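You operate a simulated robot arm through the tools that you are given. There is no shell and no other tool. Be economical: measure what you need, move in short steps, check, and stop when the job is done.

You run a simulated robot arm. Do the job below in one go: nothing can be reset, and whatever is moved stays where it is left.

TASK
Clean up at the rollers: crank braked, clod binned, purple plate brushed, trough's soil drawer shut.
Fine: brake to HOLD before the clod is taken; clod in the tub by the rollers; brush the plate clean and put the brush back where it lay; the potato stays on the rollers.

Only the result counts: the job must be done as asked and must still hold three seconds after the hand-in. Knocking over, shifting, dropping, spilling or breaking anything else fails it.

THE ROBOT
A 6-joint arm with a two-finger parallel gripper, fixed in place. Base frame: the origin is at the foot of the arm, x ahead of it, y to its left, z up; the work surface is at about z = 600. Readings come in mm, degrees, newtons and seconds.
With the tool pointing down near the work surface it reaches from about 100 to 680 mm from the base axis. Its first joint turns from -66.0 to 66.0 degrees. Payload 2.45 kg.
The tool frame sits at the grasp point between the pads (the TCP): z along the fingers, y along the line on which they close. The tips reach 24 mm beyond it. The gripper opens to 68 mm. The fingers are 17 mm wide and 10 mm thick; the gripper's body (40 by 70 mm) begins 41 mm behind the TCP.
Orientation is told as [roll, pitch, yaw] about the base's x, y, z axes, in that order, counted from this pose: with the fingers straight down and closing along the base's y, the tool's x points along the base's -x, its y along +y and its z along -z.

THE INTERFACE
- The arm moves only by the tool send_rows. Its arguments are lists of equal length, an entry for each row: "slide": the shift along the base's x, y, z in mm, a list of three; "rotation": the turn, a rotation vector about the base's x, y, z in degrees, a list of three; "hand": the opening, from 0 (shut) to 1 (fully open). In form: {"slide": [[tx, ty, tz], ...], "rotation": [[ax, ay, az], ...], "hand": [hand, ...]}. A call has 1 to 12 rows; each row is the pose to reach, as a shift and turn from the pose commanded when the call began. Each row takes 0.2 s and may step no farther than 50 mm and 8.6 degrees from the row before; otherwise, or with a gripper value out of range, the whole call is refused. A pose out of reach is approached as far as the arm can. The call stops where the force on the tool passes 40 N (or 10 N more than at its start, if that is more) or the arm is blocked; 0.2 s more then pass. Each finger travels about 108 mm/s and halts on what it meets, pressing with about 28 N; the grip force reading is that of the motor and also rises with nothing between the fingers. The clock runs only during rows and for 0.2 s after the last one: add rows that repeat a pose to give the fingers time. It gives the time, the measured TCP pose, the force on the tool (base axes), the opening and the grip force at its end, in the units of the frame above (readings bear some noise).
- Cameras (640 x 400 px; columns grow to the right, rows downward): "scene" is fixed at [159.6, 427.3, 1438.7]; the picture's right is [-0.73, -0.68, 0.00], its down [-0.55, 0.59, -0.59] and it looks along [0.40, -0.43, -0.81] (base axes); focal length 365 px, centre (320, 200). "wrist" rides on the gripper at [-32, 0, -39] in the tool frame; the picture's right is [0.00, -1.00, 0.00], its down [0.97, 0.00, -0.24] and it looks along [0.24, 0.00, 0.97] (tool axes); focal length 218 px, centre (320, 200). There is no depth. A picture from a camera that has moved, and an enlarged one, comes with that camera's place and axes in the base frame and with its lens.
- snapshot(camera): a new picture of that camera. No time passes.
- zoom(camera, box): a new picture of the part [left, top, right, bottom] of that camera's present view, enlarged. No time passes.
- hand_in(): hands the job in; it is judged then, once.

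Work in short steps. Places have to be worked out from the pictures, the camera data and where the tool is seen: move nearer, look again, correct. Check each grasp and each placing, and mend what went wrong. You have 120 turns and 76 pictures in all, those below and enlarged ones among them. Open the gripper and draw the arm clear of the work before you hand the job in, unless the task says otherwise; then end with one line.

The tools are called after "Call:" as a command line: name --argument value ..., lists and objects as JSON in quotes. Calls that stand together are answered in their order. send_rows: Moves the arm, as the interface text tells. Its arguments: {"type":"object","properties":{"slide":{"type":"array","items":{"type":"array","items":{"type":"number"}}},"rotation":{"type":"array","items":{"type":"array","items":{"type":"number"}}},"hand":{"type":"array","items":{"type":"number"}}},"required":["slide","rotation","hand"]} The other tools are called the same way: snapshot (camera) takes a picture; zoom (camera, box) takes an enlarged picture of a part of a camera's view; hand_in () hands the job in.

At the start:

```text
time_s: 0.0
tcp_pos: [470.1, 54.9, 954.2]
ee_rot: [-0.1, 0.0, -0.1]
wrist_force: [-0.1, -0.4, -0.1]
width: 68.1
grasp_force: 0.1
```

scene: 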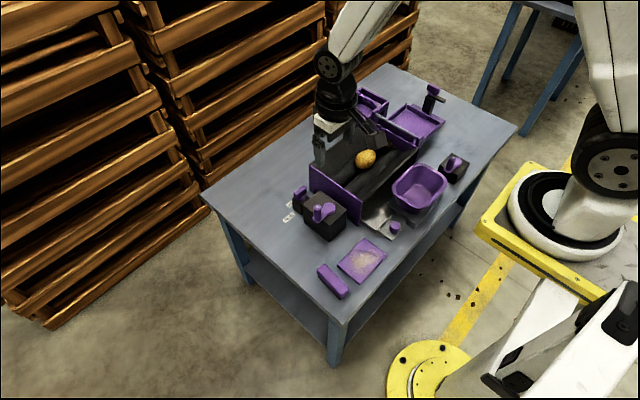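
wrist: 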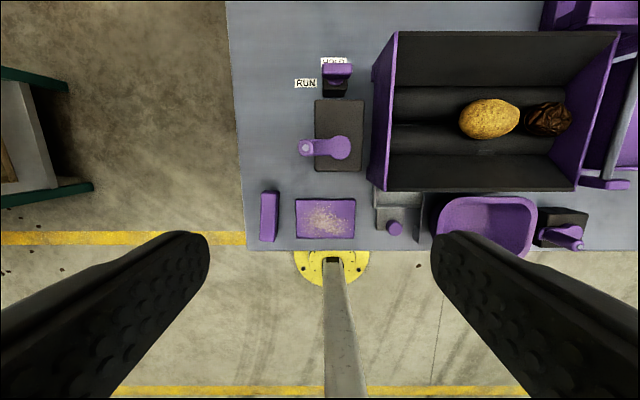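

I'll look closely at the brake, the crank area, the drawer and the brush first.

Call:
zoom --camera "wrist" --box '[230, 40, 400, 150]'

Call:
zoom --camera "wrist" --box '[360, 0, 640, 260]'

Call:
zoom --camera "scene" --box '[270, 150, 420, 310]'

Call:
zoom --camera "scene" --box '[330, 70, 490, 220]'

```text
3.64 times, centred on (315, 95) of wrist
camera zoom: at [500.7, 55.4, 994.4], right [0.0, -1.0, 0.0], down [-0.97, 0.0, 0.24], along [-0.24, 0.0, -0.97], focal length 794 px, centre (338, 582)
```

zoom: 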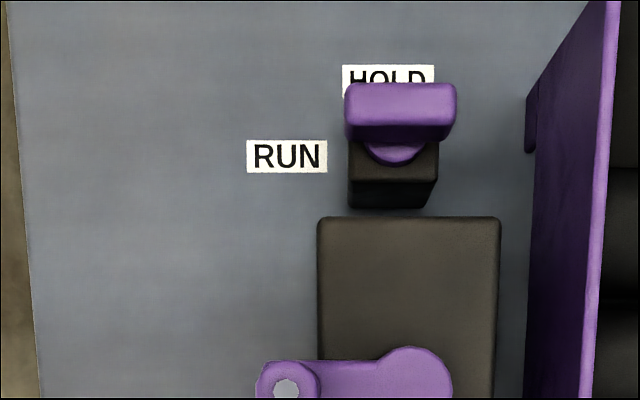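

```text
1.54 times, centred on (500, 130) of wrist
camera zoom: at [500.7, 55.4, 994.4], right [0.0, -1.0, 0.0], down [-0.97, 0.0, 0.24], along [-0.24, 0.0, -0.97], focal length 336 px, centre (43, 308)
```

zoom: 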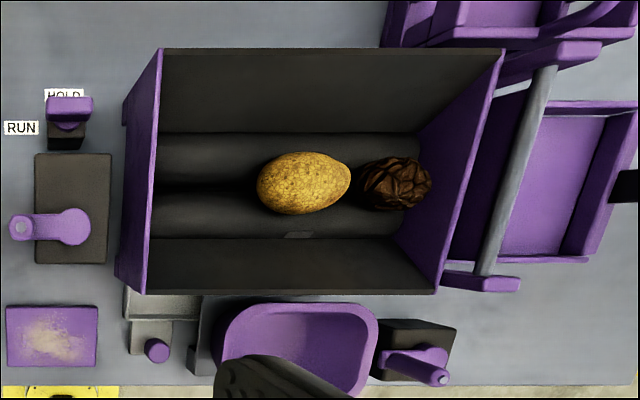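

```text
2.50 times, centred on (345, 230) of scene
camera zoom: at [159.6, 427.3, 1438.7], right [-0.73, -0.68, 0.0], down [-0.55, 0.59, -0.59], along [0.4, -0.43, -0.81], focal length 912 px, centre (258, 125)
```

zoom: 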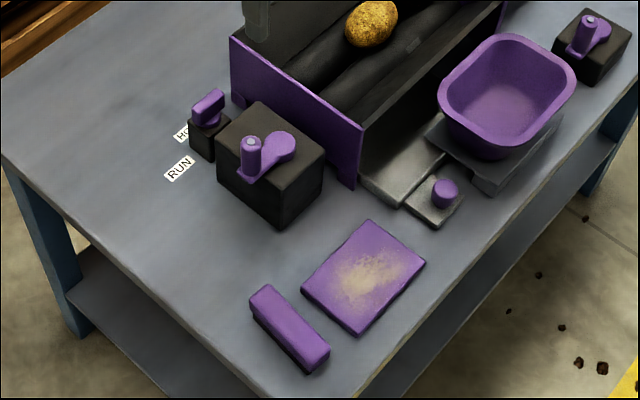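

```text
2.67 times, centred on (410, 145) of scene
camera zoom: at [159.6, 427.3, 1438.7], right [-0.73, -0.68, 0.0], down [-0.55, 0.59, -0.59], along [0.4, -0.43, -0.81], focal length 973 px, centre (80, 347)
```

zoom: 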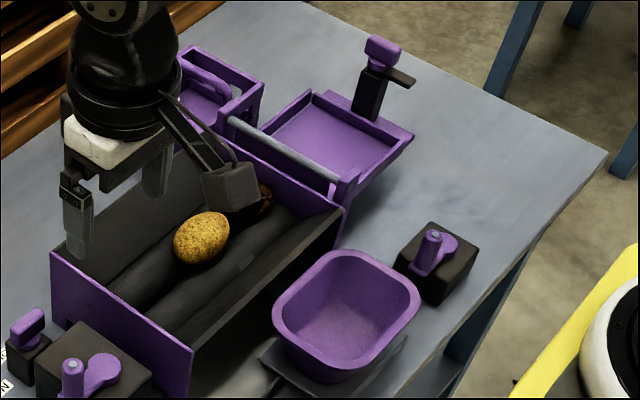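

The right side of the trough holds several unclear items, so I'll move above it at this height and look.

Call:
send_rows --slide '[[0, -45, 0], [0, -90, 0], [0, -135, 0], [0, -180, 0], [0, -225, 0], [0, -250, 0]]' --rotation '[[0, 0, 0], [0, 0, 0], [0, 0, 0], [0, 0, 0], [0, 0, 0], [0, 0, 0]]' --hand '[1, 1, 1, 1, 1, 1]'

Call:
snapshot --camera "wrist"

Call:
snapshot --camera "scene"

```text
time_s: 1.4
tcp_pos: [471.3, -196.9, 954.6]
ee_rot: [0.0, 0.1, 0.0]
wrist_force: [0.2, 0.0, -0.6]
width: 68.1
grasp_force: 0.1
```

```text
69 pictures are left
camera wrist: at [500.9, -195.7, 994.1], right [0.0, -1.0, 0.0], down [-0.97, 0.0, 0.24], along [-0.24, 0.0, -0.97], focal length 218 px, centre (320, 200)
```

wrist: 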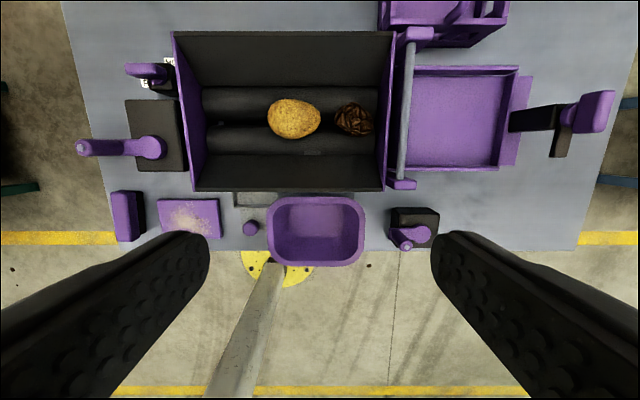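

```text
68 pictures are left
```

scene: 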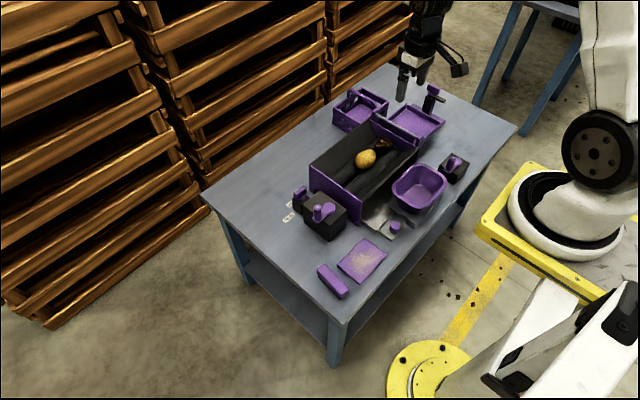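

Call:
zoom --camera "wrist" --box '[360, 0, 640, 200]'

Call:
zoom --camera "scene" --box '[320, 60, 470, 160]'

Call:
zoom --camera "wrist" --box '[180, 160, 460, 280]'

```text
2.00 times, centred on (500, 100) of wrist
camera zoom: at [500.9, -195.7, 994.1], right [0.0, -1.0, 0.0], down [-0.97, 0.0, 0.24], along [-0.24, 0.0, -0.97], focal length 436 px, centre (-40, 400)
```

zoom: 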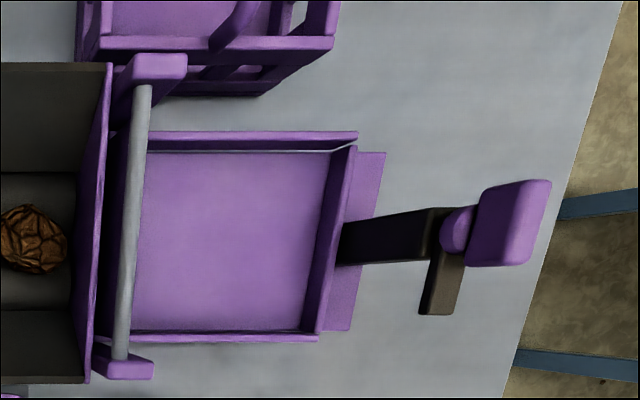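

```text
4.00 times, centred on (395, 110) of scene
camera zoom: at [159.6, 427.3, 1438.7], right [-0.73, -0.68, 0.0], down [-0.55, 0.59, -0.59], along [0.4, -0.43, -0.81], focal length 1459 px, centre (20, 560)
```

zoom: 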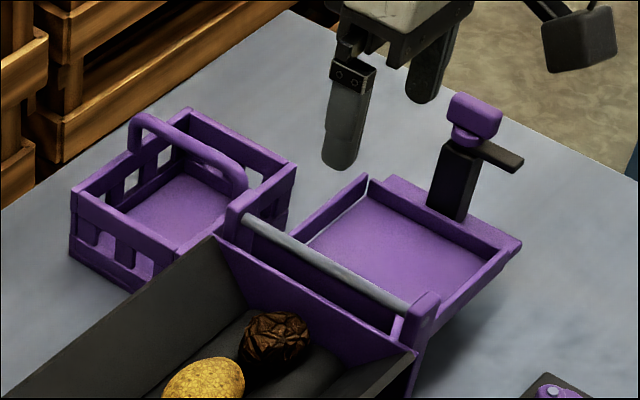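

```text
2.29 times, centred on (320, 220) of wrist
camera zoom: at [500.9, -195.7, 994.1], right [0.0, -1.0, 0.0], down [-0.97, 0.0, 0.24], along [-0.24, 0.0, -0.97], focal length 499 px, centre (320, 154)
```

zoom: 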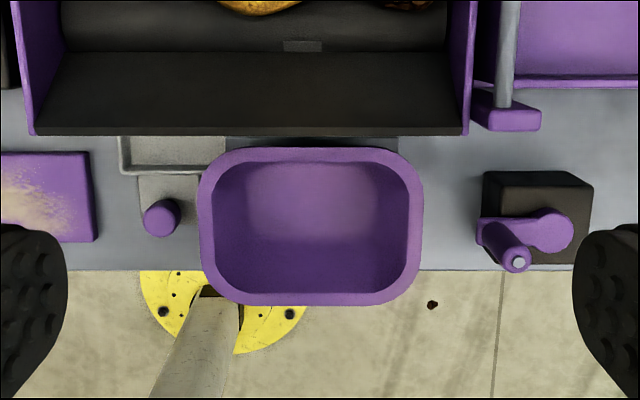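

The items by the drawer need a closer look, so I'll move farther right and down a little.

Call:
send_rows --slide '[[-10, -40, -20], [-20, -80, -40], [-20, -120, -60], [-20, -150, -80]]' --rotation '[[0, 0, 0], [0, 0, 0], [0, 0, 0], [0, 0, 0]]' --hand '[1, 1, 1, 1]'

Call:
snapshot --camera "wrist"

```text
time_s: 2.4
tcp_pos: [449.2, -343.8, 873.8]
ee_rot: [0.0, 0.0, 0.0]
wrist_force: [0.4, -0.7, -0.2]
width: 68.0
grasp_force: 0.2
```

```text
64 pictures are left
camera wrist: at [480.5, -344.9, 914.0], right [0.0, -1.0, 0.0], down [-0.97, 0.0, 0.24], along [-0.24, 0.0, -0.97], focal length 218 px, centre (320, 200)
```

wrist: 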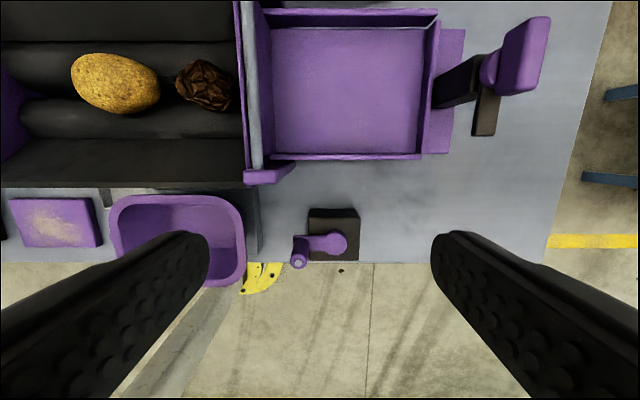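

Call:
zoom --camera "wrist" --box '[220, 0, 580, 200]'

```text
1.78 times, centred on (400, 100) of wrist
camera zoom: at [480.5, -344.9, 914.0], right [0.0, -1.0, 0.0], down [-0.97, 0.0, 0.24], along [-0.24, 0.0, -0.97], focal length 388 px, centre (178, 378)
```

zoom: 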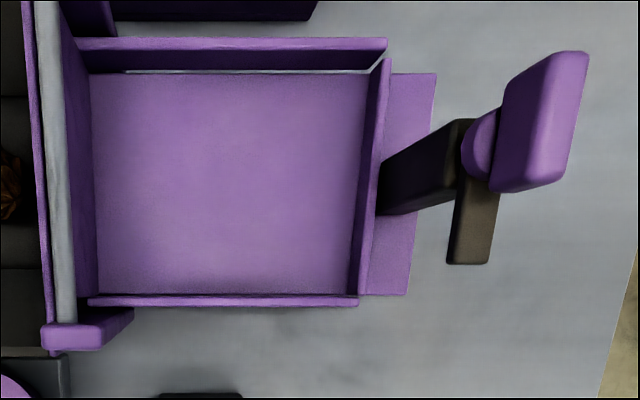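

The grey pan with a purple knob in front of the trough may be the real soil drawer, so I'll go and look at it closer.

Call:
send_rows --slide '[[-10, 45, 0], [-20, 90, 0], [-30, 135, 0], [-40, 180, -5], [-50, 225, -15], [-60, 270, -25], [-60, 310, -35]]' --rotation '[[0, 0, 0], [0, 0, 0], [0, 0, 0], [0, 0, 0], [0, 0, 0], [0, 0, 0], [0, 0, 0]]' --hand '[1, 1, 1, 1, 1, 1, 1]'

Call:
snapshot --camera "wrist"

Call:
zoom --camera "scene" --box '[350, 150, 480, 250]'

```text
time_s: 4.0
tcp_pos: [391.5, -34.9, 837.1]
ee_rot: [0.1, 0.1, -0.1]
wrist_force: [-0.6, 0.4, 0.5]
width: 68.2
grasp_force: 0.0
```

```text
62 pictures are left
camera wrist: at [420.6, -34.7, 879.4], right [0.0, -1.0, 0.0], down [-0.97, 0.0, 0.24], along [-0.24, 0.0, -0.97], focal length 218 px, centre (320, 200)
```

wrist: 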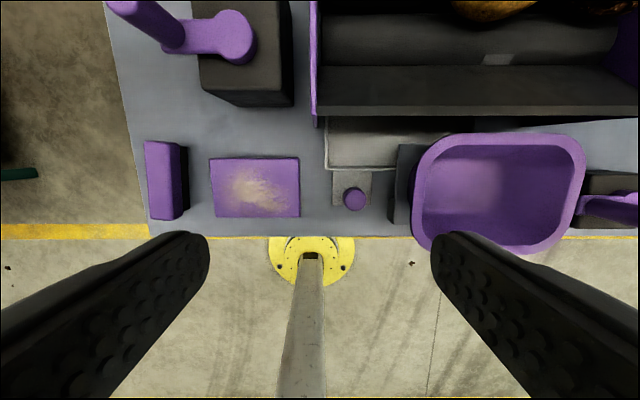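

```text
4.00 times, centred on (415, 200) of scene
camera zoom: at [159.6, 427.3, 1438.7], right [-0.73, -0.68, 0.0], down [-0.55, 0.59, -0.59], along [0.4, -0.43, -0.81], focal length 1459 px, centre (-60, 200)
```

zoom: 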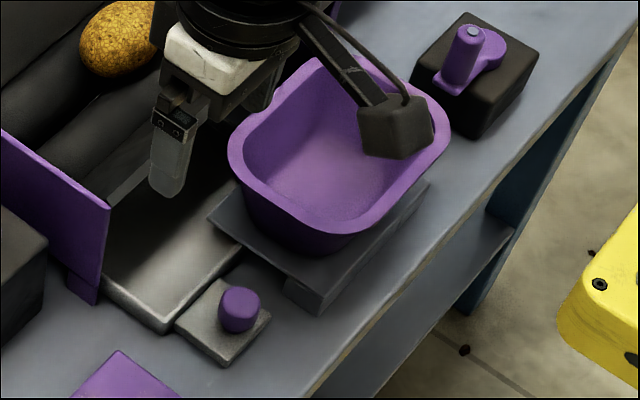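

I need an oblique view from the front to tell the grey pan from the purple tray, so I'll pull back and tilt the camera forward.

Call:
send_rows --slide '[[-20, -30, 0], [-40, -60, 0], [-60, -90, 0], [-80, -120, 0], [-100, -150, 0], [-120, -170, 0], [-130, -185, -10]]' --rotation '[[0, -8, 0], [0, -16, 0], [0, -24, 0], [0, -32, 0], [0, -40, 0], [0, -48, 0], [0, -54, 0]]' --hand '[1, 1, 1, 1, 1, 1, 1]'

Call:
snapshot --camera "wrist"

```text
time_s: 5.6
tcp_pos: [342.2, -179.0, 829.6]
ee_rot: [0.0, -54.1, 0.0]
wrist_force: [0.3, -0.4, -0.1]
width: 67.9
grasp_force: 0.0
out of reach, approached as far as the arm can: row 5, 6, 7
```

```text
60 pictures are left
camera wrist: at [328.3, -179.0, 879.3], right [0.0, -1.0, 0.0], down [-0.76, 0.0, -0.65], along [0.65, 0.0, -0.76], focal length 218 px, centre (320, 200)
```

wrist: 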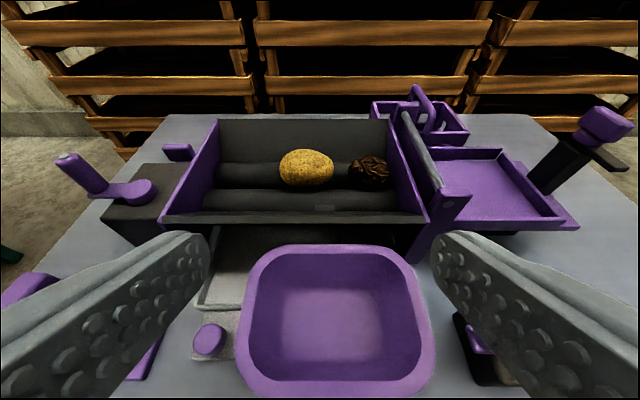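

Call:
zoom --camera "wrist" --box '[380, 80, 640, 250]'

Call:
zoom --camera "wrist" --box '[160, 190, 460, 390]'

```text
2.35 times, centred on (510, 165) of wrist
camera zoom: at [328.3, -179.0, 879.3], right [0.0, -1.0, 0.0], down [-0.76, 0.0, -0.65], along [0.65, 0.0, -0.76], focal length 514 px, centre (-127, 282)
```

zoom: 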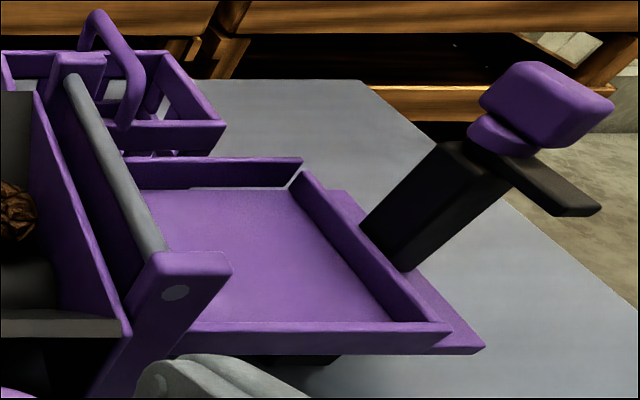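

```text
2.00 times, centred on (310, 290) of wrist
camera zoom: at [328.3, -179.0, 879.3], right [0.0, -1.0, 0.0], down [-0.76, 0.0, -0.65], along [0.65, 0.0, -0.76], focal length 436 px, centre (340, 20)
```

zoom: 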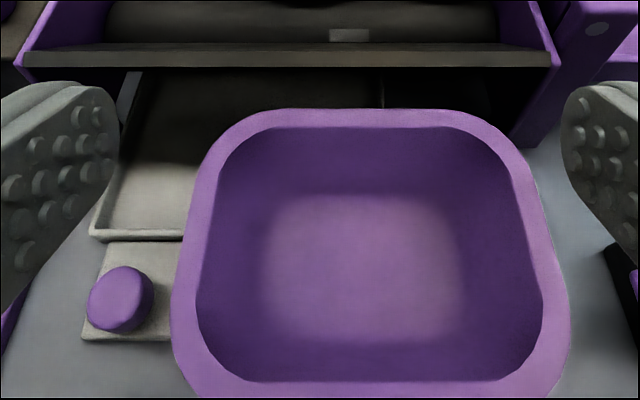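

The open grey pan beneath the trough is the soil drawer (front pull = purple knob); the purple tray is a separate raised fixture. Now I return to tool-down and go above the brake to see it up close.

Call:
send_rows --slide '[[20, 30, 10], [40, 60, 20], [60, 90, 20], [80, 120, 20], [110, 150, 10], [140, 180, 0], [180, 205, 0], [220, 213, 0]]' --rotation '[[0, 8, 0], [0, 16, 0], [0, 24, 0], [0, 32, 0], [0, 40, 0], [0, 48, 0], [0, 54, 0], [0, 54, 0]]' --hand '[1, 1, 1, 1, 1, 1, 1, 1]'

Call:
snapshot --camera "wrist"

```text
time_s: 7.4
tcp_pos: [562.0, 35.7, 827.8]
ee_rot: [-0.1, 0.0, 0.0]
wrist_force: [-0.5, -0.8, -0.1]
width: 68.1
grasp_force: 0.1
```

```text
57 pictures are left
camera wrist: at [593.4, 35.9, 869.0], right [0.0, -1.0, 0.0], down [-0.97, 0.0, 0.24], along [-0.24, 0.0, -0.97], focal length 218 px, centre (320, 200)
```

wrist: 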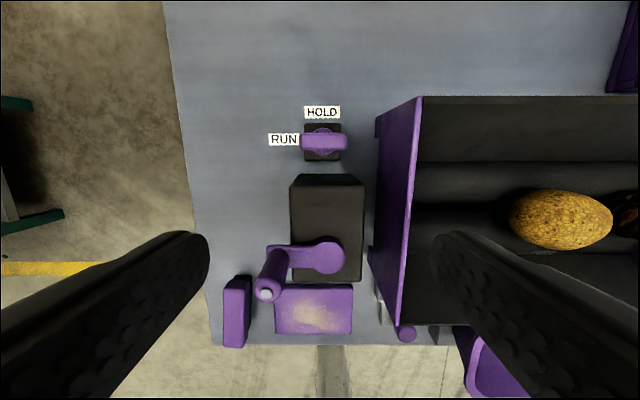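

Call:
zoom --camera "wrist" --box '[260, 90, 390, 170]'

Call:
zoom --camera "scene" --box '[270, 170, 370, 250]'

```text
4.92 times, centred on (325, 130) of wrist
camera zoom: at [593.4, 35.9, 869.0], right [0.0, -1.0, 0.0], down [-0.97, 0.0, 0.24], along [-0.24, 0.0, -0.97], focal length 1074 px, centre (295, 545)
```

zoom: 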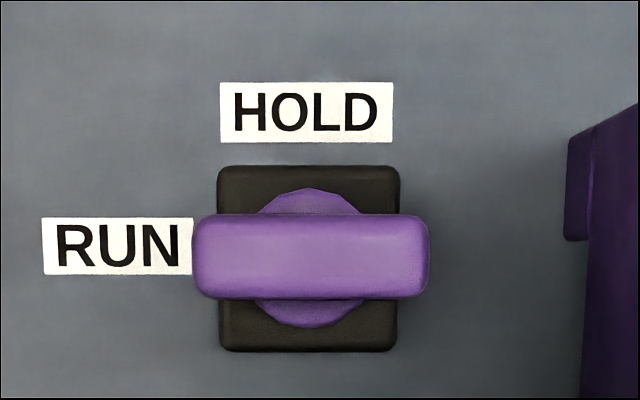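

```text
5.00 times, centred on (320, 210) of scene
camera zoom: at [159.6, 427.3, 1438.7], right [-0.73, -0.68, 0.0], down [-0.55, 0.59, -0.59], along [0.4, -0.43, -0.81], focal length 1824 px, centre (320, 150)
```

zoom: 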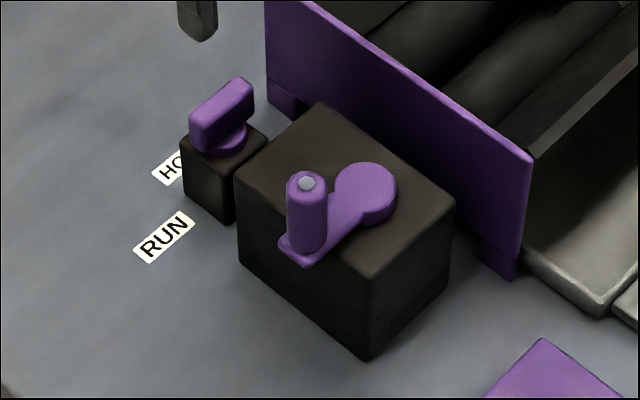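

The brake is a rotary bar (centre ≈ (597, 32), top z ≈ 668), now pointing at RUN; it needs a -90° turn. I yaw the tool to +90° above it so the fingers close across the bar.

Call:
send_rows --slide '[[4, 0, 0], [8, -1, -5], [12, -1, -10], [16, -2, -15], [20, -2, -20], [24, -3, -25], [28, -3, -30], [32, -3, -35], [35, -3, -40], [35, -3, -50], [35, -3, -60]]' --rotation '[[0, 0, 8.2], [0, 0, 16.4], [0, 0, 24.6], [0, 0, 32.8], [0, 0, 41], [0, 0, 49.2], [0, 0, 57.4], [0, 0, 65.6], [0, 0, 73.8], [0, 0, 82], [0, 0, 90]]' --hand '[0.5, 0.5, 0.5, 0.5, 0.5, 0.5, 0.5, 0.5, 0.5, 0.5, 0.5]'

Call:
snapshot --camera "wrist"

Call:
zoom --camera "scene" --box '[270, 150, 390, 250]'

```text
time_s: 9.8
tcp_pos: [598.8, 31.4, 768.3]
ee_rot: [0.0, 0.0, 90.2]
wrist_force: [0.6, 1.0, 0.1]
width: 34.1
grasp_force: 0.1
```

```text
54 pictures are left
camera wrist: at [596.9, 63.6, 809.5], right [1.0, 0.0, 0.0], down [0.0, -0.97, 0.24], along [0.0, -0.24, -0.97], focal length 218 px, centre (320, 200)
```

wrist: 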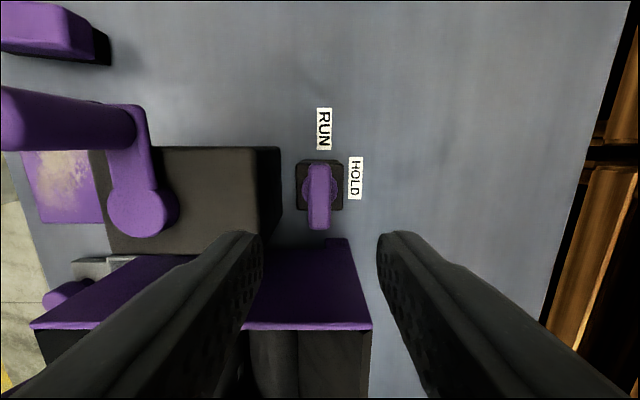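

```text
4.00 times, centred on (330, 200) of scene
camera zoom: at [159.6, 427.3, 1438.7], right [-0.73, -0.68, 0.0], down [-0.55, 0.59, -0.59], along [0.4, -0.43, -0.81], focal length 1459 px, centre (280, 200)
```

zoom: 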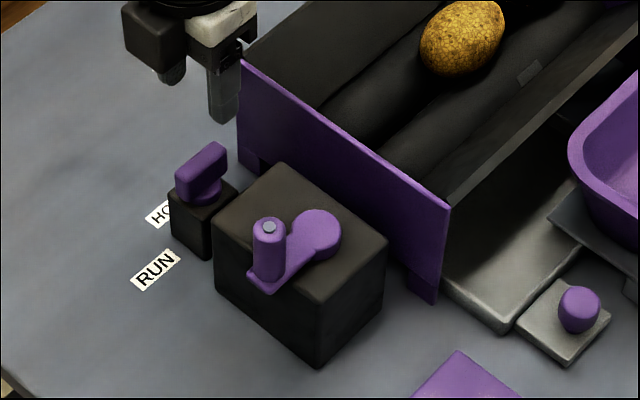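

The bar shows at about x 596, y 33, well centred. I descend to z ≈ 673 in steps.

Call:
send_rows --slide '[[-2, 2, -30], [-2, 2, -60], [-2, 2, -80], [-2, 2, -96], [-2, 2, -96]]' --rotation '[[0, 0, 0], [0, 0, 0], [0, 0, 0], [0, 0, 0], [0, 0, 0]]' --hand '[0.5, 0.5, 0.5, 0.5, 0.5]'

Call:
zoom --camera "scene" --box '[270, 150, 390, 250]'

Call:
snapshot --camera "wrist"

```text
time_s: 11.0
tcp_pos: [596.5, 33.3, 674.0]
ee_rot: [0.0, 0.0, 90.0]
wrist_force: [-8.4, -2.5, 20.4]
width: 32.9
grasp_force: 0.1
```

```text
4.00 times, centred on (330, 200) of scene
camera zoom: at [159.0, 427.2, 1438.8], right [-0.73, -0.68, 0.0], down [-0.55, 0.59, -0.59], along [0.4, -0.43, -0.81], focal length 1459 px, centre (280, 200)
```

zoom: 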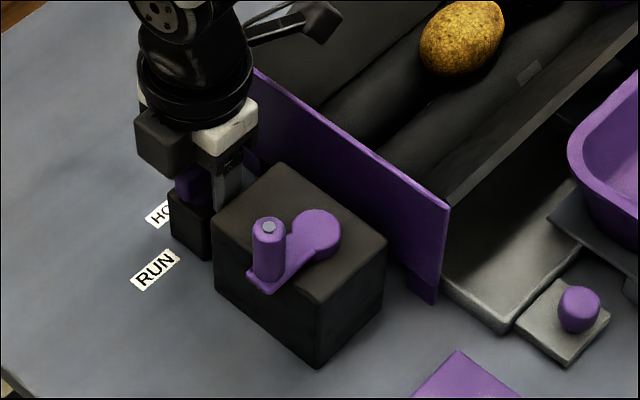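

```text
51 pictures are left
camera wrist: at [595.3, 65.6, 714.4], right [1.0, 0.0, 0.0], down [0.0, -0.97, 0.24], along [0.0, -0.24, -0.97], focal length 218 px, centre (320, 200)
```

wrist: 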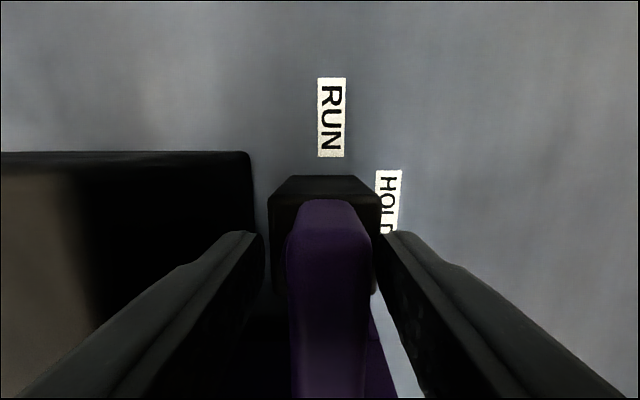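

The finger tips are touching the brake block (20 N upward), so I lift 4 mm and then close on the bar.

Call:
send_rows --slide '[[1, 0, 4], [1, 0, 4], [1, 0, 4], [1, 0, 4]]' --rotation '[[0, 0, 0], [0, 0, 0], [0, 0, 0], [0, 0, 0]]' --hand '[0.5, 0.1, 0.1, 0.1]'

```text
time_s: 12.0
tcp_pos: [598.6, 33.5, 676.3]
ee_rot: [0.0, -0.1, 90.0]
wrist_force: [13.5, 2.3, -20.3]
width: 25.1
grasp_force: 40.5
```

A width of 25 mm suggests the tips are on the round collar below the bar. I open, rise 8 mm and close again.

Call:
send_rows --slide '[[-1, 0, -1], [-1, 0, 7], [-1, 0, 7], [-1, 0, 7], [-1, 0, 7], [-1, 0, 7]]' --rotation '[[0, 0, 0], [0, 0, 0], [0, 0, 0], [0, 0, 0], [0, 0, 0], [0, 0, 0]]' --hand '[0.5, 0.5, 0.1, 0.1, 0.1, 0.1]'

Call:
snapshot --camera "wrist"

```text
time_s: 13.4
tcp_pos: [597.7, 33.0, 685.6]
ee_rot: [-0.2, 0.1, 90.0]
wrist_force: [17.8, -1.3, -5.5]
width: 14.1
grasp_force: 33.4
```

```text
50 pictures are left
camera wrist: at [596.6, 65.7, 725.3], right [1.0, 0.0, 0.0], down [0.0, -0.97, 0.24], along [0.0, -0.24, -0.97], focal length 218 px, centre (320, 200)
```

wrist: 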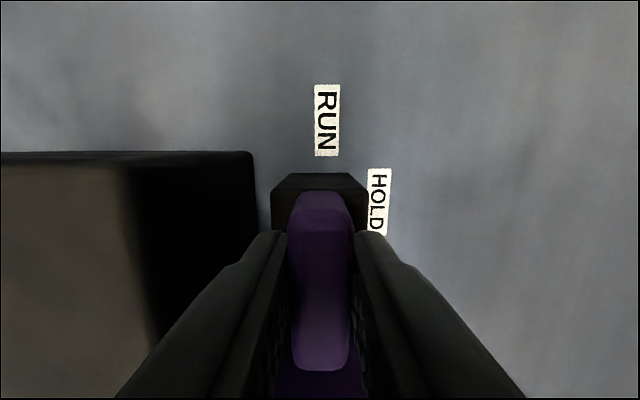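

The bar is held firmly (14 mm). I shift 1.5 mm in x to relieve the side force and begin the clockwise turn toward HOLD.

Call:
send_rows --slide '[[1.5, -0.5, 0], [1.5, -0.5, 0], [1.5, -0.5, 0], [1.5, -0.5, 0], [1.5, -0.5, 0], [1.5, -0.5, 0]]' --rotation '[[0, 0, 0], [0, 0, -8], [0, 0, -16], [0, 0, -24], [0, 0, -32], [0, 0, -40]]' --hand '[0.05, 0.05, 0.05, 0.05, 0.05, 0.05]'

```text
time_s: 14.8
tcp_pos: [597.7, 33.5, 685.1]
ee_rot: [0.0, -0.2, 49.8]
wrist_force: [1.1, 7.6, 23.8]
width: 13.8
grasp_force: 33.4
```

Turning smoothly at 50° yaw with the grip steady; I complete the remaining 50°.

Call:
send_rows --slide '[[0, 0, 0], [0, 0, 0], [0, 0, 0], [0, 0, 0], [0, 0, 0], [0, 0, 0], [0, 0, 0]]' --rotation '[[0, 0, -8], [0, 0, -16], [0, 0, -24], [0, 0, -32], [0, 0, -40], [0, 0, -47], [0, 0, -50]]' --hand '[0.05, 0.05, 0.05, 0.05, 0.05, 0.05, 0.05]'

Call:
snapshot --camera "wrist"

```text
time_s: 16.4
tcp_pos: [598.0, 33.2, 684.5]
ee_rot: [0.0, -0.3, -0.1]
wrist_force: [7.2, 10.2, 12.3]
width: 13.7
grasp_force: 33.2
```

```text
49 pictures are left
camera wrist: at [628.9, 33.3, 725.0], right [0.0, -1.0, 0.0], down [-0.97, 0.0, 0.24], along [-0.24, 0.0, -0.97], focal length 218 px, centre (320, 200)
```

wrist: 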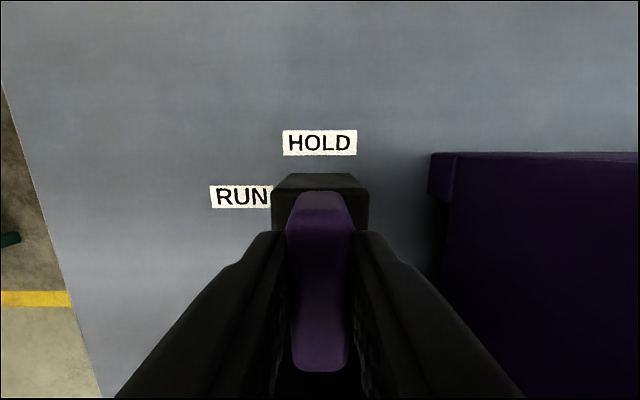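

The bar now points at HOLD. I open to half and rise straight up, then check.

Call:
send_rows --slide '[[0, 0, 0], [0, 0, 0], [0, 0, 0], [0, 0, 30], [0, 0, 70], [-5, 0, 110], [-15, 0, 140]]' --rotation '[[0, 0, 0], [0, 0, 0], [0, 0, 0], [0, 0, 0], [0, 0, 0], [0, 0, 0], [0, 0, 0]]' --hand '[0.5, 0.5, 0.5, 0.5, 0.5, 0.5, 0.5]'

Call:
snapshot --camera "wrist"

```text
time_s: 18.0
tcp_pos: [582.2, 31.9, 823.2]
ee_rot: [0.0, 0.1, 0.0]
wrist_force: [0.5, -0.6, -0.8]
width: 34.0
grasp_force: 0.0
```

```text
48 pictures are left
camera wrist: at [612.6, 33.0, 864.4], right [0.0, -1.0, 0.0], down [-0.97, 0.0, 0.24], along [-0.24, 0.0, -0.97], focal length 218 px, centre (320, 200)
```

wrist: 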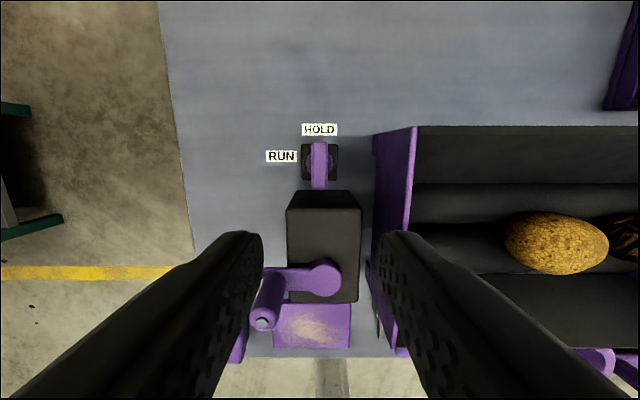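

The brake bar stands at HOLD. Next the clod, at about (536, -238, 690): I move above it while yawing to 90° so the fingers close across the rollers, away from potato and end wall.

Call:
send_rows --slide '[[-5, -25, 0], [-10, -50, 0], [-15, -75, 0], [-20, -100, 0], [-25, -125, 0], [-30, -150, 0], [-35, -175, 0], [-40, -200, 0], [-46, -225, 0], [-46, -250, 0], [-46, -270, 0]]' --rotation '[[0, 0, 8.2], [0, 0, 16.4], [0, 0, 24.6], [0, 0, 32.8], [0, 0, 41], [0, 0, 49.2], [0, 0, 57.4], [0, 0, 65.6], [0, 0, 73.8], [0, 0, 82], [0, 0, 90]]' --hand '[0.8, 1, 1, 1, 1, 1, 1, 1, 1, 1, 1]'

Call:
snapshot --camera "wrist"

```text
time_s: 20.4
tcp_pos: [535.9, -237.6, 825.0]
ee_rot: [0.1, 0.0, 90.1]
wrist_force: [0.4, -0.2, 0.0]
width: 67.9
grasp_force: 0.1
```

```text
47 pictures are left
camera wrist: at [535.2, -205.9, 865.0], right [1.0, 0.0, 0.0], down [0.0, -0.97, 0.24], along [0.0, -0.24, -0.97], focal length 218 px, centre (320, 200)
```

wrist: 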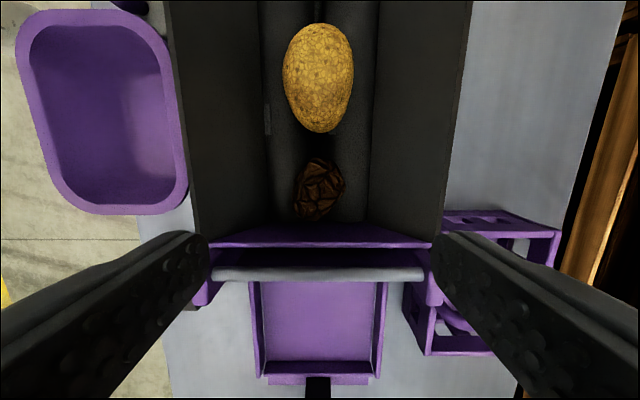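

The clod is seen at about (534, -241), about 41 mm across x. I descend to z ≈ 705 and look again.

Call:
send_rows --slide '[[-1, -3, -40], [-1, -3, -80], [-1, -3, -105], [-1, -3, -120]]' --rotation '[[0, 0, 0], [0, 0, 0], [0, 0, 0], [0, 0, 0]]' --hand '[1, 1, 1, 1]'

Call:
snapshot --camera "wrist"

Call:
zoom --camera "scene" --box '[310, 90, 450, 190]'

```text
time_s: 21.4
tcp_pos: [534.8, -241.1, 703.5]
ee_rot: [0.0, 0.0, 90.0]
wrist_force: [0.2, 1.0, 0.6]
width: 67.8
grasp_force: 0.0
```

```text
46 pictures are left
camera wrist: at [533.8, -208.1, 744.4], right [1.0, 0.0, 0.0], down [0.0, -0.97, 0.24], along [0.0, -0.24, -0.97], focal length 218 px, centre (320, 200)
```

wrist: 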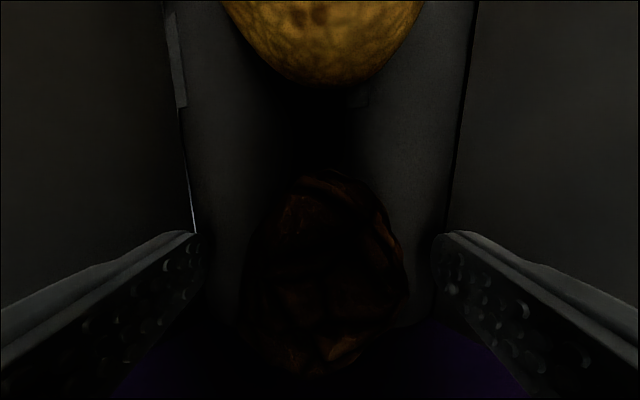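

```text
4.00 times, centred on (380, 140) of scene
camera zoom: at [159.6, 427.3, 1438.7], right [-0.73, -0.68, 0.0], down [-0.55, 0.59, -0.59], along [0.4, -0.43, -0.81], focal length 1459 px, centre (80, 440)
```

zoom: 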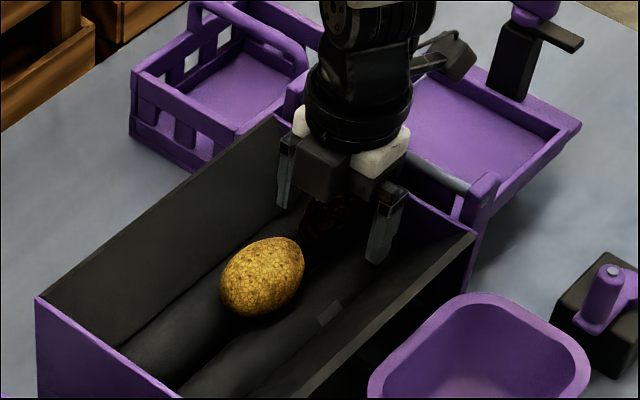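

The clod is centred between the fingers. I lower 12 mm more and close gently.

Call:
send_rows --slide '[[1, -2, -6], [1, -2, -12], [1, -2, -12], [1, -2, -12], [1, -2, -12], [1, -2, -12]]' --rotation '[[0, 0, 0], [0, 0, 0], [0, 0, 0], [0, 0, 0], [0, 0, 0], [0, 0, 0]]' --hand '[1, 1, 0.5, 0.45, 0.45, 0.45]'

```text
time_s: 21.9
tcp_pos: [536.1, -240.9, 697.9]
ee_rot: [0.5, -0.2, 90.0]
wrist_force: [-4.3, 1.6, 10.8]
width: 67.9
grasp_force: 0.1
stopped in row 2: the force on the tool passed its limit (the readings are from after the stop); the commanded pose is now the measured one
```

The tips met the sloping sides at tip z ≈ 674; I rise 2 mm and close here, which still covers the clod's middle.

Call:
send_rows --slide '[[-1, -1, 2], [-1, -1, 2], [-1, -1, 2], [-1, -1, 2], [-1, -1, 2]]' --rotation '[[0, 0, 0], [0, 0, 0], [0, 0, 0], [0, 0, 0], [0, 0, 0]]' --hand '[1, 0.6, 0.5, 0.45, 0.45]'

Call:
snapshot --camera "wrist"

```text
time_s: 23.1
tcp_pos: [536.3, -243.8, 700.9]
ee_rot: [0.1, -0.1, 90.0]
wrist_force: [4.8, -1.9, 1.6]
width: 40.1
grasp_force: 28.0
```

```text
44 pictures are left
camera wrist: at [535.0, -211.6, 741.0], right [1.0, 0.0, 0.0], down [0.0, -0.97, 0.24], along [0.0, -0.24, -0.97], focal length 218 px, centre (320, 200)
```

wrist: 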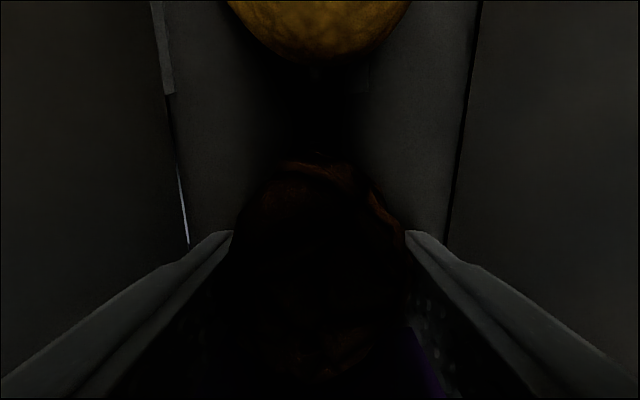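

The grip stopped at 40 mm on the clod. I lift straight up and check.

Call:
send_rows --slide '[[0, 0, 10], [0, 0, 30], [0, 0, 60], [0, 0, 90], [0, 0, 120]]' --rotation '[[0, 0, 0], [0, 0, 0], [0, 0, 0], [0, 0, 0], [0, 0, 0]]' --hand '[0.45, 0.45, 0.45, 0.45, 0.45]'

Call:
snapshot --camera "wrist"

```text
time_s: 24.3
tcp_pos: [535.9, -243.1, 821.2]
ee_rot: [0.2, -0.2, 90.1]
wrist_force: [-0.3, -0.7, -1.8]
width: 40.2
grasp_force: 28.5
```

```text
43 pictures are left
camera wrist: at [534.5, -211.4, 861.4], right [1.0, 0.0, -0.01], down [0.0, -0.97, 0.24], along [0.0, -0.24, -0.97], focal length 218 px, centre (320, 200)
```

wrist: 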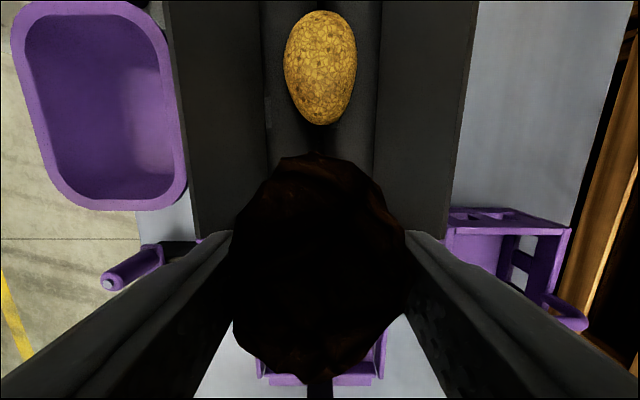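

The clod is held. The tub rim centre works out to about (382, -185, 700). I carry the clod there while yawing back to 0 so the fingers open along the tub's long side.

Call:
send_rows --slide '[[-14, 5, 0], [-28, 10, 0], [-42, 16, 0], [-56, 21, 0], [-70, 26, 0], [-84, 32, 0], [-98, 37, 0], [-112, 42, 0], [-126, 47, 0], [-140, 53, 0], [-154, 58, 0]]' --rotation '[[0, 0, -8.2], [0, 0, -16.4], [0, 0, -24.6], [0, 0, -32.8], [0, 0, -41], [0, 0, -49.2], [0, 0, -57.4], [0, 0, -65.6], [0, 0, -73.8], [0, 0, -82], [0, 0, -90]]' --hand '[0.45, 0.45, 0.45, 0.45, 0.45, 0.45, 0.45, 0.45, 0.45, 0.45, 0.45]'

Call:
snapshot --camera "wrist"

Call:
zoom --camera "scene" --box '[350, 120, 490, 240]'

```text
time_s: 26.7
tcp_pos: [381.4, -186.0, 821.2]
ee_rot: [0.2, -0.2, -0.1]
wrist_force: [0.2, 0.4, -0.6]
width: 40.2
grasp_force: 28.1
```

```text
42 pictures are left
camera wrist: at [411.8, -185.0, 860.6], right [0.0, -1.0, 0.0], down [-0.97, 0.0, 0.24], along [-0.24, 0.0, -0.97], focal length 218 px, centre (320, 200)
```

wrist: 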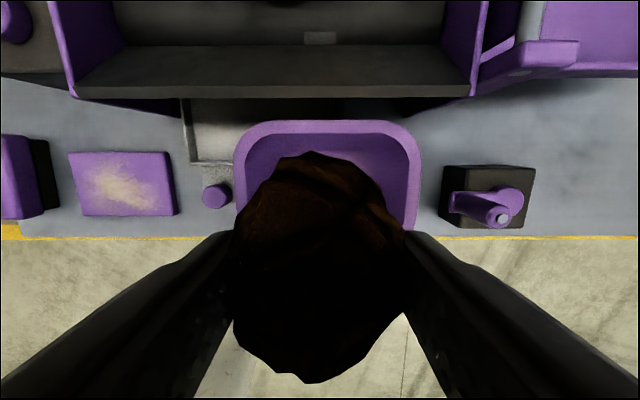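

```text
3.33 times, centred on (420, 180) of scene
camera zoom: at [159.6, 427.3, 1438.7], right [-0.73, -0.68, 0.0], down [-0.55, 0.59, -0.59], along [0.4, -0.43, -0.81], focal length 1216 px, centre (-13, 267)
```

zoom: 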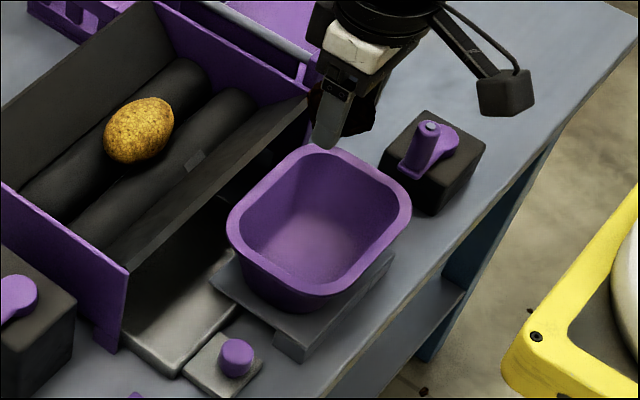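

The tub's rim spans x ≈ 325–430 with centre y ≈ -188. I shift slightly and lower the clod inside the rim.

Call:
send_rows --slide '[[-5, -2, -40], [-5, -2, -80], [-5, -2, -105], [-5, -2, -125]]' --rotation '[[0, 0, 0], [0, 0, 0], [0, 0, 0], [0, 0, 0]]' --hand '[0.45, 0.45, 0.45, 0.45]'

Call:
zoom --camera "scene" --box '[350, 120, 490, 240]'

```text
time_s: 27.7
tcp_pos: [376.0, -189.7, 712.4]
ee_rot: [1.2, 0.9, 10.1]
wrist_force: [-0.6, 0.0, -0.4]
width: 40.3
grasp_force: 27.8
out of reach, approached as far as the arm can: row 2, 3, 4
```

```text
3.33 times, centred on (420, 180) of scene
camera zoom: at [159.6, 427.3, 1438.7], right [-0.73, -0.68, 0.0], down [-0.55, 0.59, -0.59], along [0.4, -0.43, -0.81], focal length 1216 px, centre (-13, 267)
```

zoom: 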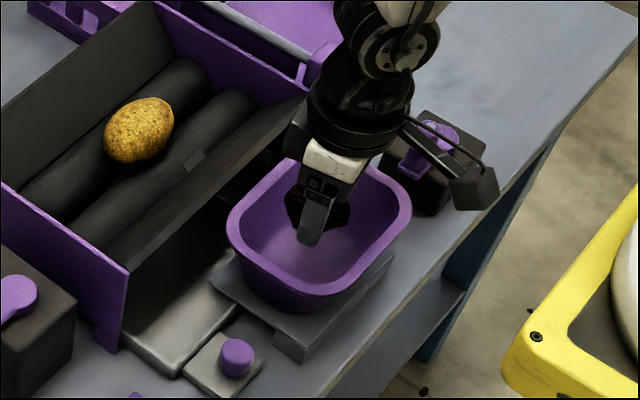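

The arm neared a joint limit and drifted to 10° yaw at z 712. The clod hangs inside the rim; I allow a bit more yaw and try to go 16 mm lower.

Call:
send_rows --slide '[[0, 0, 17], [0, 0, 14], [0, 0, 7], [0, 0, 0], [0, 0, 0]]' --rotation '[[0, 0, 8], [0, 0, 16], [0, 0, 24], [0, 0, 30], [0, 0, 30]]' --hand '[0.45, 0.45, 0.45, 0.45, 0.45]'

```text
time_s: 28.9
tcp_pos: [380.9, -192.3, 696.9]
ee_rot: [0.9, 0.4, 30.1]
wrist_force: [0.1, -0.6, -1.2]
width: 39.9
grasp_force: 28.3
out of reach, approached as far as the arm can: row 1, 2, 3, 4, 5
```

Now at z 697 with 30° yaw. I add more yaw and aim 18 mm lower to shorten the drop.

Call:
send_rows --slide '[[-1, 1, 0], [-2, 3, -6], [-3, 4, -12], [-3, 4, -18], [-3, 4, -18]]' --rotation '[[0, 0, 7], [0, 0, 14], [0, 0, 21], [0, 0, 25], [0, 0, 25]]' --hand '[0.45, 0.45, 0.45, 0.45, 0.45]'

Call:
zoom --camera "scene" --box '[350, 120, 490, 240]'

Call:
snapshot --camera "wrist"

```text
time_s: 30.1
tcp_pos: [377.3, -190.2, 679.3]
ee_rot: [0.9, 1.0, 53.8]
wrist_force: [-0.6, -0.5, -0.3]
width: 40.1
grasp_force: 27.6
out of reach, approached as far as the arm can: row 1, 2, 3, 4, 5
```

```text
3.33 times, centred on (420, 180) of scene
camera zoom: at [159.6, 427.3, 1438.7], right [-0.73, -0.68, 0.0], down [-0.55, 0.59, -0.59], along [0.4, -0.43, -0.81], focal length 1216 px, centre (-13, 267)
```

zoom: 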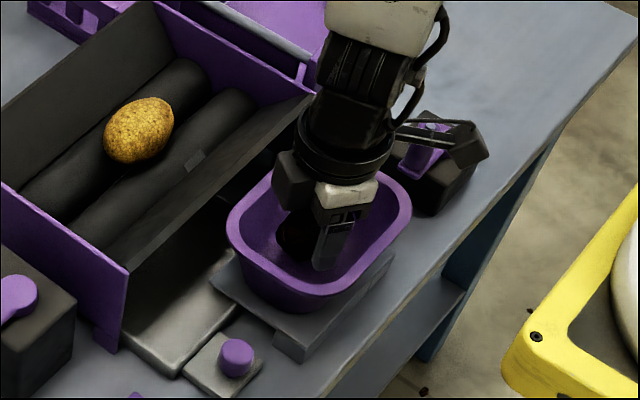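

```text
38 pictures are left
camera wrist: at [396.5, -164.7, 719.6], right [0.81, -0.59, -0.02], down [-0.57, -0.78, 0.26], along [-0.16, -0.2, -0.97], focal length 218 px, centre (320, 200)
```

wrist: 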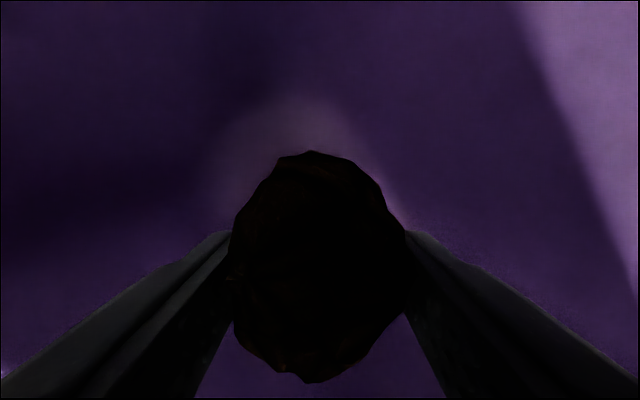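

The clod is well down inside the tub. I open partway, wait, and lift straight out.

Call:
send_rows --slide '[[0, 0, 0], [0, 0, 0], [0, 0, 0], [0, 0, 20], [0, 0, 55], [0, 0, 95], [0, 0, 130]]' --rotation '[[0, 0, 0], [0, 0, 0], [0, 0, 0], [0, 0, 0], [0, 0, 0], [0, 0, 0], [0, 0, 0]]' --hand '[0.78, 0.78, 0.78, 0.78, 0.78, 0.78, 0.78]'

Call:
snapshot --camera "wrist"

```text
time_s: 31.7
tcp_pos: [377.0, -189.2, 809.8]
ee_rot: [0.3, -0.1, 55.1]
wrist_force: [0.1, -0.3, 0.1]
width: 52.9
grasp_force: 0.0
out of reach, approached as far as the arm can: row 4
```

```text
37 pictures are left
camera wrist: at [394.8, -163.3, 851.0], right [0.82, -0.57, 0.0], down [-0.56, -0.8, 0.24], along [-0.14, -0.19, -0.97], focal length 218 px, centre (320, 200)
```

wrist: 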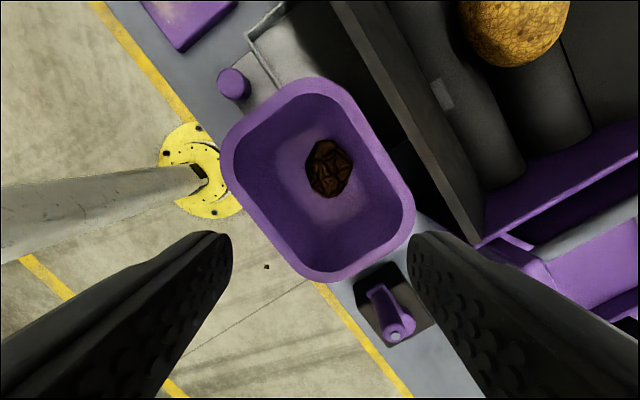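

The clod lies in the tub. Next the drawer: its knob is at about (361, -73, 630), so I go behind it with closed fingers at 90° yaw, which keeps the body clear of the trough.

Call:
send_rows --slide '[[-10, 25, 0], [-20, 50, 0], [-30, 75, 0], [-40, 95, 0], [-47, 112, 0], [-50, 116, -30], [-50, 116, -60]]' --rotation '[[0, 0, 7], [0, 0, 14], [0, 0, 21], [0, 0, 28], [0, 0, 35], [0, 0, 35], [0, 0, 35]]' --hand '[0.5, 0.2, 0, 0, 0, 0, 0]'

Call:
snapshot --camera "wrist"

```text
time_s: 33.3
tcp_pos: [328.4, -75.2, 748.5]
ee_rot: [0.2, -0.2, 90.1]
wrist_force: [0.2, -0.4, -0.3]
width: 0.0
grasp_force: 23.1
```

```text
36 pictures are left
camera wrist: at [326.8, -42.9, 789.8], right [1.0, 0.0, 0.0], down [0.0, -0.97, 0.24], along [0.0, -0.24, -0.97], focal length 218 px, centre (320, 200)
```

wrist: 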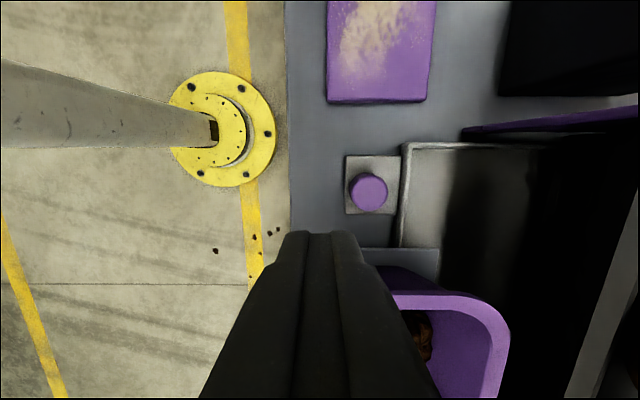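

The knob shows at (361.5, -74), dia 27. I descend behind it to tips at z ≈ 622.

Call:
send_rows --slide '[[0, 1.5, -40], [0, 1.5, -75], [0, 1.5, -95], [0, 1.5, -102]]' --rotation '[[0, 0, 0], [0, 0, 0], [0, 0, 0], [0, 0, 0]]' --hand '[0, 0, 0, 0]'

Call:
snapshot --camera "wrist"

Call:
zoom --camera "scene" --box '[350, 160, 450, 260]'

```text
time_s: 34.3
tcp_pos: [328.0, -74.2, 648.3]
ee_rot: [0.2, -0.1, 90.0]
wrist_force: [0.1, -0.4, -0.6]
width: 0.1
grasp_force: 23.6
```

```text
35 pictures are left
camera wrist: at [326.6, -41.1, 688.2], right [1.0, 0.0, 0.0], down [0.0, -0.97, 0.24], along [0.0, -0.24, -0.97], focal length 218 px, centre (320, 200)
```

wrist: 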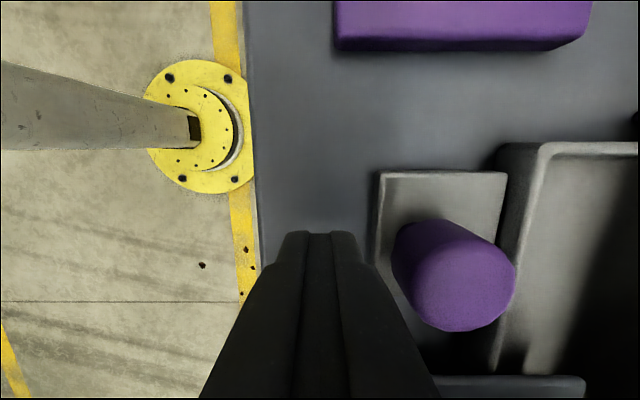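

```text
4.00 times, centred on (400, 210) of scene
camera zoom: at [159.6, 427.3, 1438.7], right [-0.73, -0.68, 0.0], down [-0.55, 0.59, -0.59], along [0.4, -0.43, -0.81], focal length 1459 px, centre (0, 160)
```

zoom: 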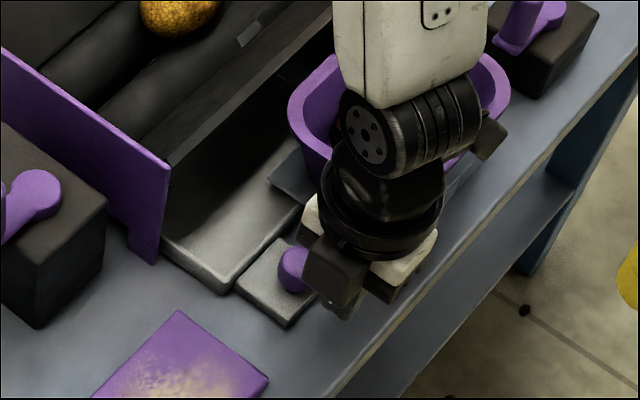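

Fingers are behind the knob. I push in +x in small steps.

Call:
send_rows --slide '[[6, 0, 0], [12, 0, 0], [18, 0, 0], [24, 0, 0], [30, 0, 0], [36, 0, 0]]' --rotation '[[0, 0, 0], [0, 0, 0], [0, 0, 0], [0, 0, 0], [0, 0, 0], [0, 0, 0]]' --hand '[0, 0, 0, 0, 0, 0]'

Call:
snapshot --camera "wrist"

```text
time_s: 35.7
tcp_pos: [363.9, -74.2, 648.0]
ee_rot: [0.2, -0.2, 89.9]
wrist_force: [-0.3, -0.2, 0.5]
width: 0.0
grasp_force: 23.4
```

```text
33 pictures are left
camera wrist: at [362.9, -40.9, 688.9], right [1.0, 0.0, 0.0], down [0.0, -0.97, 0.24], along [0.0, -0.24, -0.97], focal length 218 px, centre (320, 200)
```

wrist: 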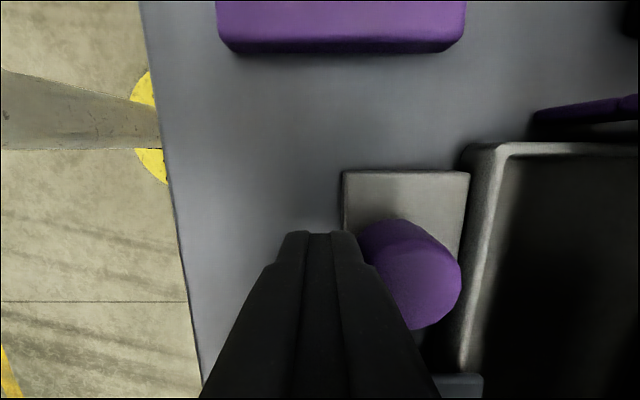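

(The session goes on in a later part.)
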